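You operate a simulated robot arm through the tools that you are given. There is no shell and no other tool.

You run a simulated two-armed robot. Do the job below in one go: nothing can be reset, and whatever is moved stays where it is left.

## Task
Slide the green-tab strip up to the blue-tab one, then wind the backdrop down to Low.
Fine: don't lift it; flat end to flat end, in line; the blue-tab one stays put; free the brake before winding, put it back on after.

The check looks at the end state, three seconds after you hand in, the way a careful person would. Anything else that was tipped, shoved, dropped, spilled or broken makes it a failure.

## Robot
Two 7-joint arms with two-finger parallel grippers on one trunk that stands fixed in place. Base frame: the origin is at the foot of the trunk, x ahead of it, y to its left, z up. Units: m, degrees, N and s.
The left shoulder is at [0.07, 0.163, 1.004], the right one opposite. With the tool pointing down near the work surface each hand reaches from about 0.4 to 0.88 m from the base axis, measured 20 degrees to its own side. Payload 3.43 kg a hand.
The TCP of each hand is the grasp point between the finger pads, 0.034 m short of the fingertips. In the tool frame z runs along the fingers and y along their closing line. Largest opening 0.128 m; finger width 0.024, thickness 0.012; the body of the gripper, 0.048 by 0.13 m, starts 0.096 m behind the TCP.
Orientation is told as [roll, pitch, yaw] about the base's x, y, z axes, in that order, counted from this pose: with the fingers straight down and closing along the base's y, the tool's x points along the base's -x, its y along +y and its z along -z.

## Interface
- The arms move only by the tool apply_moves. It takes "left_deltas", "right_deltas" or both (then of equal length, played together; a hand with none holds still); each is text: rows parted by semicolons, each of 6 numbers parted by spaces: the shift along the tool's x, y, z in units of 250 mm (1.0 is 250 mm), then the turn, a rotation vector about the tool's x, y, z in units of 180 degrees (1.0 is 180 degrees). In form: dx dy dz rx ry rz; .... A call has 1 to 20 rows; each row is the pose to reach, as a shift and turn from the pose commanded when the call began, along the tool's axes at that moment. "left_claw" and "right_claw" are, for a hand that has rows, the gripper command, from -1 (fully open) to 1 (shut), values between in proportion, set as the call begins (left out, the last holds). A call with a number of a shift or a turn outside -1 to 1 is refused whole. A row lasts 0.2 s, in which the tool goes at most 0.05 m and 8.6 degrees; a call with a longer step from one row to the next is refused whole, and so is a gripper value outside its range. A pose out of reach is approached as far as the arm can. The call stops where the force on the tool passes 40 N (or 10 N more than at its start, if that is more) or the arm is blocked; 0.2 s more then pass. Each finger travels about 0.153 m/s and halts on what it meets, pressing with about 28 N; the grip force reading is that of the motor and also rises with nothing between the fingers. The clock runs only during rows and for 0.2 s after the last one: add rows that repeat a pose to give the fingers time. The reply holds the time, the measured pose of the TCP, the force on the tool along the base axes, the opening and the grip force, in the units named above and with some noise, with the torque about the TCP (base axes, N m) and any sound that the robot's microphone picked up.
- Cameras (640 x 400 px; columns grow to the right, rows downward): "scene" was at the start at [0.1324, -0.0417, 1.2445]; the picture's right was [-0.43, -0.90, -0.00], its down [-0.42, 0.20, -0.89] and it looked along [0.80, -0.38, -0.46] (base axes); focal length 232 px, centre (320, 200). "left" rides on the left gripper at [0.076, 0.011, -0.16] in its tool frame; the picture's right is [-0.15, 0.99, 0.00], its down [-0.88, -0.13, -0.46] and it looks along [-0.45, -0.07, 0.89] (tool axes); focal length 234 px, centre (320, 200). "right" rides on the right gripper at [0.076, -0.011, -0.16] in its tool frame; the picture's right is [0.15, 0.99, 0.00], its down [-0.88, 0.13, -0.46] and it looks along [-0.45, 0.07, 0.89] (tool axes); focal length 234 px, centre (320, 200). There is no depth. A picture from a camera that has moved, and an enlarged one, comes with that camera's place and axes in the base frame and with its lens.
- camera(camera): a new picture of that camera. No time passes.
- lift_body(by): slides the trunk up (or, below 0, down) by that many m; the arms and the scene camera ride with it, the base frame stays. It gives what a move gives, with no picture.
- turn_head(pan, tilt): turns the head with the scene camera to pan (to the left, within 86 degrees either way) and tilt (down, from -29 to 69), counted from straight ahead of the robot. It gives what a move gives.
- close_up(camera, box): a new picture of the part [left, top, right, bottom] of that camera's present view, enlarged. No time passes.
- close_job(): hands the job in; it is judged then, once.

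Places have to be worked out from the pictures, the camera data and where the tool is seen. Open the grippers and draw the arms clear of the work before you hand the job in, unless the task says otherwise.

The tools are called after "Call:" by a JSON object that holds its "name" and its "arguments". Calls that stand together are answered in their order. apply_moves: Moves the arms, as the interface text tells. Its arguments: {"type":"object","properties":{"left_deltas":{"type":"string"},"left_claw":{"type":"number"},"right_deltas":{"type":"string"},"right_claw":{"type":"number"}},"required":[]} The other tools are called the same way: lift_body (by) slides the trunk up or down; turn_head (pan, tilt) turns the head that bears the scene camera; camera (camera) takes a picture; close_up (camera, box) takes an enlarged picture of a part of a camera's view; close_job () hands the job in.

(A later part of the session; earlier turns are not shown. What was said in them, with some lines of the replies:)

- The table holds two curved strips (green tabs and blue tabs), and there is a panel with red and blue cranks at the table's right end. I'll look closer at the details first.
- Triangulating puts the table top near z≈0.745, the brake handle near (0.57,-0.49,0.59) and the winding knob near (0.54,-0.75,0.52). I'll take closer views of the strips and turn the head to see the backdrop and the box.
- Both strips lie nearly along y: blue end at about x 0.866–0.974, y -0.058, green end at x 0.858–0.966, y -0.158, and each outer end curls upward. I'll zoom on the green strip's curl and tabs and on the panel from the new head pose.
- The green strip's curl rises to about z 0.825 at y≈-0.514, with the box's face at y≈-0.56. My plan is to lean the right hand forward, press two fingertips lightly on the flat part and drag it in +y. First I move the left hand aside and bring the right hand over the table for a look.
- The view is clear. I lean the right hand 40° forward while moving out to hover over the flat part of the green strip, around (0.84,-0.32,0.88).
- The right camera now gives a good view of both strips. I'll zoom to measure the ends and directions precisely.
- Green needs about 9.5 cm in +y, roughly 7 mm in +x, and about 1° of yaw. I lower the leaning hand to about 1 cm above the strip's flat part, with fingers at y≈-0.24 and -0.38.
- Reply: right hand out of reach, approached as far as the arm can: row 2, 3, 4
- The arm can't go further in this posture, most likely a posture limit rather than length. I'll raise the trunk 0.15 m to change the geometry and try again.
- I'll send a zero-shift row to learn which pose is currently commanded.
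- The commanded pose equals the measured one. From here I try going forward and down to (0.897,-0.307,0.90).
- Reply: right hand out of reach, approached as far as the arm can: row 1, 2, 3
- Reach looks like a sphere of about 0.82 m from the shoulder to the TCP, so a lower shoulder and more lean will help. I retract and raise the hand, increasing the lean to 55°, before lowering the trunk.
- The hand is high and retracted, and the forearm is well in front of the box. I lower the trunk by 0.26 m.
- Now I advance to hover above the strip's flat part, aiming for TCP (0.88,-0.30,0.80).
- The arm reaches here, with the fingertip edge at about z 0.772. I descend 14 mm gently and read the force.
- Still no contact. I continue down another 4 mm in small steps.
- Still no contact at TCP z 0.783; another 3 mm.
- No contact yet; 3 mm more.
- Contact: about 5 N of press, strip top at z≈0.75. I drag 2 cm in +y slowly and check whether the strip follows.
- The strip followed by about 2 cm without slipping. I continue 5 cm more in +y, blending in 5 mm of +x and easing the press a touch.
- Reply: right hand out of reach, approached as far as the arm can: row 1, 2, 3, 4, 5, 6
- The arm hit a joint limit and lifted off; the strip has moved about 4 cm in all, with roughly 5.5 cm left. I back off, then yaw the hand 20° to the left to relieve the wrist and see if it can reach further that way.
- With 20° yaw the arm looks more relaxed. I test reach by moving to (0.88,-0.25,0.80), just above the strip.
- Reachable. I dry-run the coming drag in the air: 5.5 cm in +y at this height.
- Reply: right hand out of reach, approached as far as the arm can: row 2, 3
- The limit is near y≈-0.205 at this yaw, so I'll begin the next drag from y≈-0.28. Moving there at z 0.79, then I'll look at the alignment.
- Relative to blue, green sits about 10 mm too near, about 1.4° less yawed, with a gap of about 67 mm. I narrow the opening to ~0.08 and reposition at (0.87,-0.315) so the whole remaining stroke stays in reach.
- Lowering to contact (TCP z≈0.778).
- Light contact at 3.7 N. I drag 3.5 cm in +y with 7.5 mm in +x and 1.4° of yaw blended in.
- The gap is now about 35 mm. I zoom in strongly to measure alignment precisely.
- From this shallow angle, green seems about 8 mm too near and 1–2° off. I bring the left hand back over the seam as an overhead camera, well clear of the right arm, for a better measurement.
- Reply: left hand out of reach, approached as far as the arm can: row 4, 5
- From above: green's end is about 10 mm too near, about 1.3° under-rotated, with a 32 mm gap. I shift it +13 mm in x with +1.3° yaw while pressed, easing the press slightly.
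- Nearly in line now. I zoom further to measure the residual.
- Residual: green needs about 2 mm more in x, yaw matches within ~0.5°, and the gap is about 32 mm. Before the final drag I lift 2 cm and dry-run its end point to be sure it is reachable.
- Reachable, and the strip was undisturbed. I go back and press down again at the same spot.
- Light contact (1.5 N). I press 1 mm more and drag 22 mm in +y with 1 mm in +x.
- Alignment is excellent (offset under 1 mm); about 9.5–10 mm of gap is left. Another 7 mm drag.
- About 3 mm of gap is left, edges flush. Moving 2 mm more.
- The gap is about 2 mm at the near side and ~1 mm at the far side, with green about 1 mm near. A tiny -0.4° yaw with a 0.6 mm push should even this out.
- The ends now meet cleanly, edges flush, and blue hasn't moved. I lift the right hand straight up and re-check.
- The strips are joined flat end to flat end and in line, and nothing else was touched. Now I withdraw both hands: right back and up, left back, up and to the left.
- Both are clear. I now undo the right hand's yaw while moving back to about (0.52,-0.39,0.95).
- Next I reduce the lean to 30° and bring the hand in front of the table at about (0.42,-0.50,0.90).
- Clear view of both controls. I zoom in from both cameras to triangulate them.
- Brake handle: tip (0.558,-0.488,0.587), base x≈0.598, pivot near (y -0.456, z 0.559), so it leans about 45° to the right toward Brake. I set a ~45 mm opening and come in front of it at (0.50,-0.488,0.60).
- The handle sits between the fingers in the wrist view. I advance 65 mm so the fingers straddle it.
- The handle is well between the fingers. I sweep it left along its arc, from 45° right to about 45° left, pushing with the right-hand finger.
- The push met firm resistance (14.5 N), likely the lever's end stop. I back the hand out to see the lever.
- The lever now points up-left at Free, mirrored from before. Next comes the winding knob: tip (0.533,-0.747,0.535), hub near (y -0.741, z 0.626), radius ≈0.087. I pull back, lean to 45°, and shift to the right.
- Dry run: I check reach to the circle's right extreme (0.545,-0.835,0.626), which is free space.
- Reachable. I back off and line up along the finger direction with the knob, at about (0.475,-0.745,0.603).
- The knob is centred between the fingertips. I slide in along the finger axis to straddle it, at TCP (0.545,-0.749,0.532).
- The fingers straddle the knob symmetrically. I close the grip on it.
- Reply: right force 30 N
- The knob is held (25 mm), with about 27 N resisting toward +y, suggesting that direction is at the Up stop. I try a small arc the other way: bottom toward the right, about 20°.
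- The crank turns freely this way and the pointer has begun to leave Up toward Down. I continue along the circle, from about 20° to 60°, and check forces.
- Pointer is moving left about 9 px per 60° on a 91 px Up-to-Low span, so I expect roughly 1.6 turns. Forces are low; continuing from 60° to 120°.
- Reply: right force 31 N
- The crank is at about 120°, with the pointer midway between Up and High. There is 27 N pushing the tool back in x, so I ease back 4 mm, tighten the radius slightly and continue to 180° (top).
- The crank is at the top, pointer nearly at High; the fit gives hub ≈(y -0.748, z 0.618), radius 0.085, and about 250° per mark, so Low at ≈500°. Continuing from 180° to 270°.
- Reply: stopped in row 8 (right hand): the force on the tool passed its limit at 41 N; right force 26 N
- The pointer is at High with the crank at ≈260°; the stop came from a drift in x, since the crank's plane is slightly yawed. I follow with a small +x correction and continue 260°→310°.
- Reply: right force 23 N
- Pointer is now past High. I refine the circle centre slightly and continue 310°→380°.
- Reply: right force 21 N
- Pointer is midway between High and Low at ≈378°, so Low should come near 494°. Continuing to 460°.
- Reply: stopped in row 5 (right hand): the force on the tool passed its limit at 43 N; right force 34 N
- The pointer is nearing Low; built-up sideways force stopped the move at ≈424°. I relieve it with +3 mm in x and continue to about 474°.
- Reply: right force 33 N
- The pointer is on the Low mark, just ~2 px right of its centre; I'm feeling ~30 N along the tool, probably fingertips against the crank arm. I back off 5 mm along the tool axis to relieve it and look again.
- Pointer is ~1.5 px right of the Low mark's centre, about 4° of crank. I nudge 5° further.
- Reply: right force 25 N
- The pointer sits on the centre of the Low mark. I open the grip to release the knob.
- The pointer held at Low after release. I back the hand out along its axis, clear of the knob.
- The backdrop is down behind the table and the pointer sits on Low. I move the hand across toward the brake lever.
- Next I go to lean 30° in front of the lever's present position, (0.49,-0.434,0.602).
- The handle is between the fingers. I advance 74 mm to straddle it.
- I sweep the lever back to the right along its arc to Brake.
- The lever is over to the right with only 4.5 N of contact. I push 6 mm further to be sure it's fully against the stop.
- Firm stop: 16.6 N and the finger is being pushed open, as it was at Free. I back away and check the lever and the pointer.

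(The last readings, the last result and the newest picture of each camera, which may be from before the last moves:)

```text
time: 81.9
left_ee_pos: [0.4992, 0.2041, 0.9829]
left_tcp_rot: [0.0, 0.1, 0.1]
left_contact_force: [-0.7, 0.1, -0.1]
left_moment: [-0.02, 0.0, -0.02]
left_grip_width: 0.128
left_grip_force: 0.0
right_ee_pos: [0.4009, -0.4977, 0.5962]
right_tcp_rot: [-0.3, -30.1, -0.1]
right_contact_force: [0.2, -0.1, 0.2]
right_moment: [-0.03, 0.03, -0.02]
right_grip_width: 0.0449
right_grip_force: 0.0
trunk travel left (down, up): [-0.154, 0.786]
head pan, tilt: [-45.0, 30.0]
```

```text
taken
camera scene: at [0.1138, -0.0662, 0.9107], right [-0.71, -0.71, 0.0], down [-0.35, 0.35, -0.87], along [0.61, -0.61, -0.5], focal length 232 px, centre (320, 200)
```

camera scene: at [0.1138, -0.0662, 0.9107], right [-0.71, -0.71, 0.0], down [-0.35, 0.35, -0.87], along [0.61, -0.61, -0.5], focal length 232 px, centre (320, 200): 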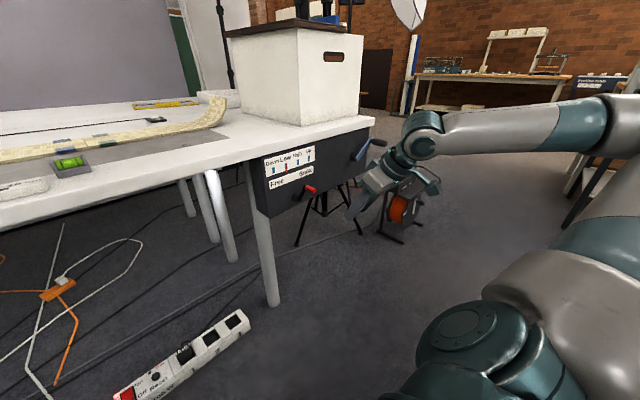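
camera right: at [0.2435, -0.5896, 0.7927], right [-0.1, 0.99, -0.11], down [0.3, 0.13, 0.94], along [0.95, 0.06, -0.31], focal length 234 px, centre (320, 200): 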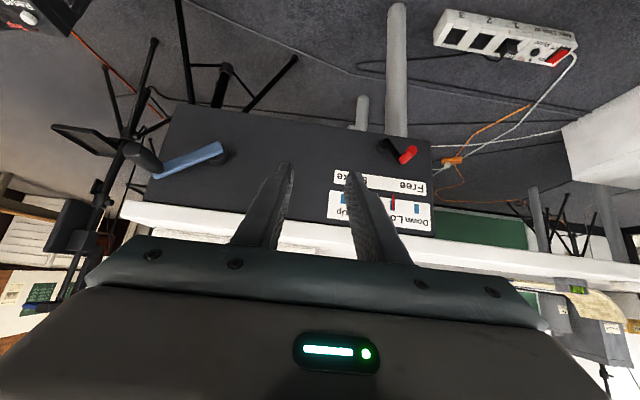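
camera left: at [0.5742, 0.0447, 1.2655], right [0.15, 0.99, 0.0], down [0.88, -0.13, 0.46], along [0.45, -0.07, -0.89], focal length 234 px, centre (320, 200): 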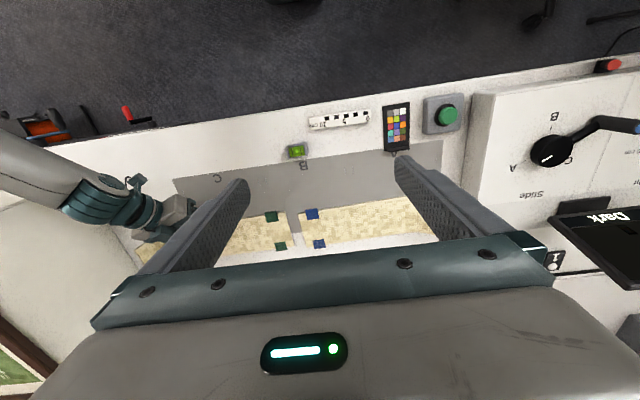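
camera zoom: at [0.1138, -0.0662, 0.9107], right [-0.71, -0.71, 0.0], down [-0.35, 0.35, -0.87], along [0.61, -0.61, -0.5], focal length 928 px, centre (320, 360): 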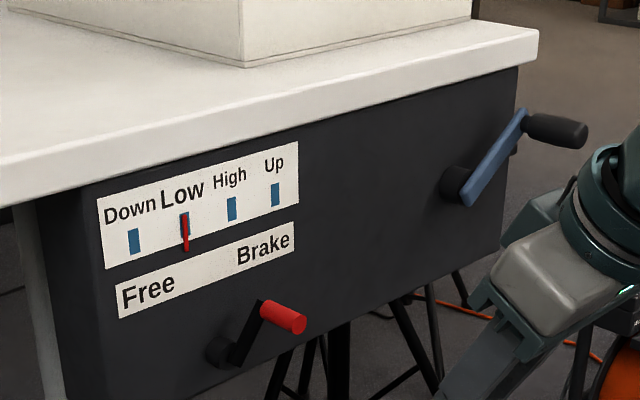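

Brake is on, the pointer stayed at Low. I open the right gripper, draw it back, raise the trunk and look over the table for a final check.

Call:
{"name": "apply_moves", "arguments": {"right_deltas": "0.1 0 -0.06 0 0 0; 0.2 -0.1 -0.12 0 0 0; 0.2 -0.2 -0.12 0 0 0", "right_claw": -1.0}}

Call:
{"name": "lift_body", "arguments": {"by": 0.3}}

Call:
{"name": "turn_head", "arguments": {"pan": -15, "tilt": 35}}

Call:
{"name": "camera", "arguments": {"camera": "scene"}}

Call:
{"name": "close_up", "arguments": {"camera": "scene", "box": [130, 110, 450, 310]}}

```text
time: 82.7
left_ee_pos: [0.5009, 0.2042, 0.9819]
left_tcp_rot: [0.0, 0.0, 0.0]
left_contact_force: [0.2, -0.5, 0.0]
left_moment: [-0.02, 0.01, -0.03]
left_grip_width: 0.1282
left_grip_force: 0.1
right_ee_pos: [0.3452, -0.5453, 0.5921]
right_tcp_rot: [-0.2, -30.1, -0.1]
right_contact_force: [0.3, 0.1, 0.1]
right_moment: [0.01, 0.04, 0.01]
right_grip_width: 0.1278
right_grip_force: 0.0
trunk travel left (down, up): [-0.154, 0.786]
head pan, tilt: [-45.0, 30.0]
```

```text
time: 85.7
left_ee_pos: [0.5007, 0.2033, 1.2817]
left_tcp_rot: [0.0, 0.1, -0.1]
left_contact_force: [-0.1, -0.1, -0.5]
left_moment: [-0.01, -0.01, -0.02]
left_grip_width: 0.1277
left_grip_force: 0.0
right_ee_pos: [0.3467, -0.5448, 0.8931]
right_tcp_rot: [-0.3, -30.1, -0.1]
right_contact_force: [0.3, -0.8, -0.3]
right_moment: [0.04, 0.02, -0.01]
right_grip_width: 0.1282
right_grip_force: 0.1
trunk travel left (down, up): [-0.454, 0.486]
head pan, tilt: [-45.0, 30.0]
```

```text
time: 86.6
left_ee_pos: [0.5004, 0.2028, 1.2827]
left_tcp_rot: [0.0, 0.0, 0.0]
left_contact_force: [0.2, 0.8, -0.4]
left_moment: [0.04, -0.02, 0.01]
left_grip_width: 0.128
left_grip_force: 0.1
right_ee_pos: [0.3462, -0.5453, 0.8934]
right_tcp_rot: [-0.1, -30.1, -0.1]
right_contact_force: [-0.1, -0.8, 0.0]
right_moment: [0.02, -0.02, -0.03]
right_grip_width: 0.1279
right_grip_force: 0.2
trunk travel left (down, up): [-0.454, 0.486]
head pan, tilt: [-15.0, 35.0]
```

```text
taken
camera scene: at [0.1349, -0.0252, 1.203], right [-0.26, -0.97, 0.0], down [-0.55, 0.15, -0.82], along [0.79, -0.21, -0.57], focal length 232 px, centre (320, 200)
```

scene: 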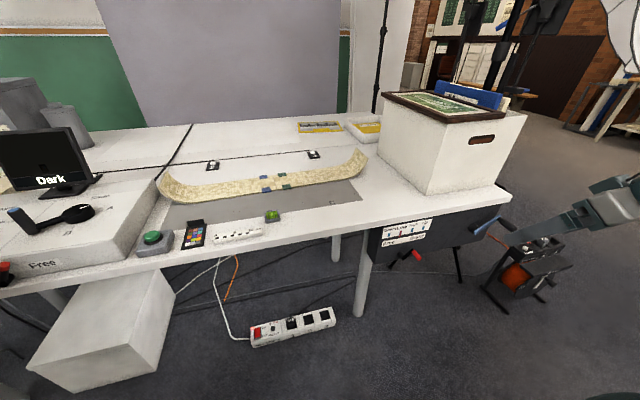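

```text
2.00 times, centred on (290, 210) of scene
camera zoom: at [0.1349, -0.0252, 1.203], right [-0.26, -0.97, 0.0], down [-0.55, 0.15, -0.82], along [0.79, -0.21, -0.57], focal length 464 px, centre (380, 180)
```

zoom: 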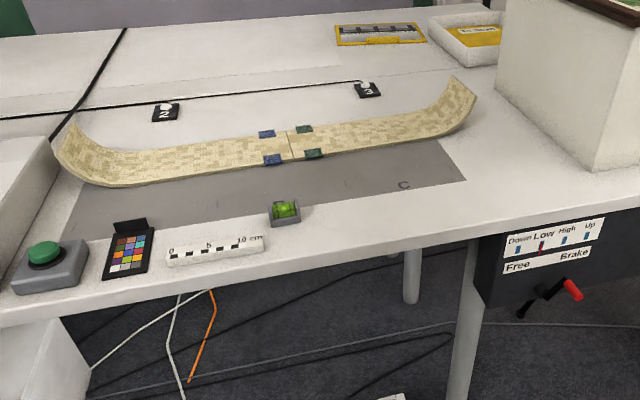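

Everything looks right: the strips are joined and the backdrop is down. One last zoom on the seam and the indicator before handing in.

Call:
{"name": "close_up", "arguments": {"camera": "scene", "box": [376, 210, 440, 270]}}

Call:
{"name": "close_up", "arguments": {"camera": "scene", "box": [220, 155, 332, 225]}}

Call:
{"name": "camera", "arguments": {"camera": "right"}}

```text
6.67 times, centred on (408, 240) of scene
camera zoom: at [0.1349, -0.0252, 1.203], right [-0.26, -0.97, 0.0], down [-0.55, 0.15, -0.82], along [0.79, -0.21, -0.57], focal length 1547 px, centre (-267, -67)
```

zoom: 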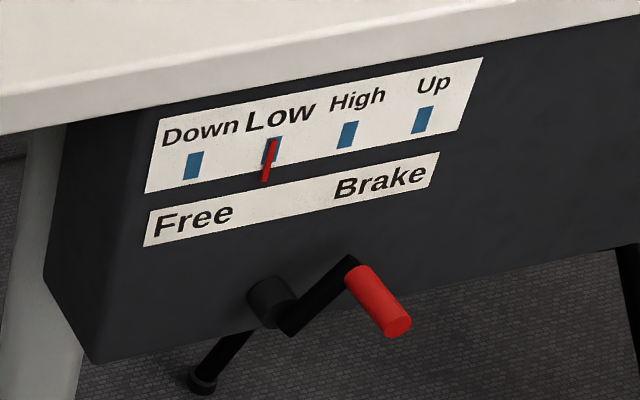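

```text
5.71 times, centred on (276, 190) of scene
camera zoom: at [0.1349, -0.0252, 1.203], right [-0.26, -0.97, 0.0], down [-0.55, 0.15, -0.82], along [0.79, -0.21, -0.57], focal length 1326 px, centre (571, 257)
```

zoom: 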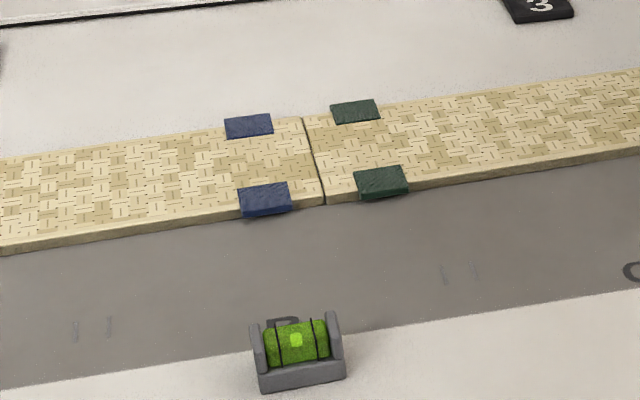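

```text
taken
camera right: at [0.1995, -0.5549, 0.9925], right [-0.12, 0.99, -0.08], down [0.53, 0.13, 0.84], along [0.84, 0.06, -0.54], focal length 234 px, centre (320, 200)
```

right: 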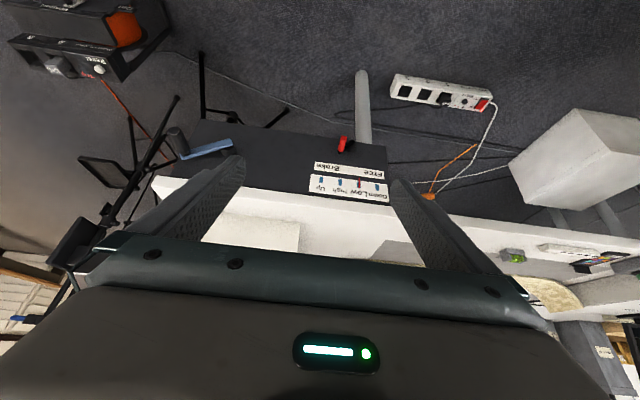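

The seam is closed and in line, the pointer is centred on Low, the brake lever is at Brake, and both hands are open and clear of the work. I'm handing in.

Call:
{"name": "close_job", "arguments": {}}

```text
The job is handed in.
```

The green-tab strip is up against the blue-tab one, and the backdrop is wound down to Low with the brake back on. The job is handed in.

- **Strips:** I slid the green strip along the table by light fingertip pressure, without lifting it. In the last close-ups the flat ends meet with less than 1 mm between them and the long edges are flush. The blue strip did not move in any of my views.
- **Backdrop:** I moved the lever to Free, wound the crank until the pointer sat on the Low mark, then pushed the lever firmly back to Brake. The pointer stayed on Low after I let go of the crank and after the brake went on.
- **Surroundings:** Nothing else looked moved or tipped in the final pictures. Both grippers are open and clear of the work.
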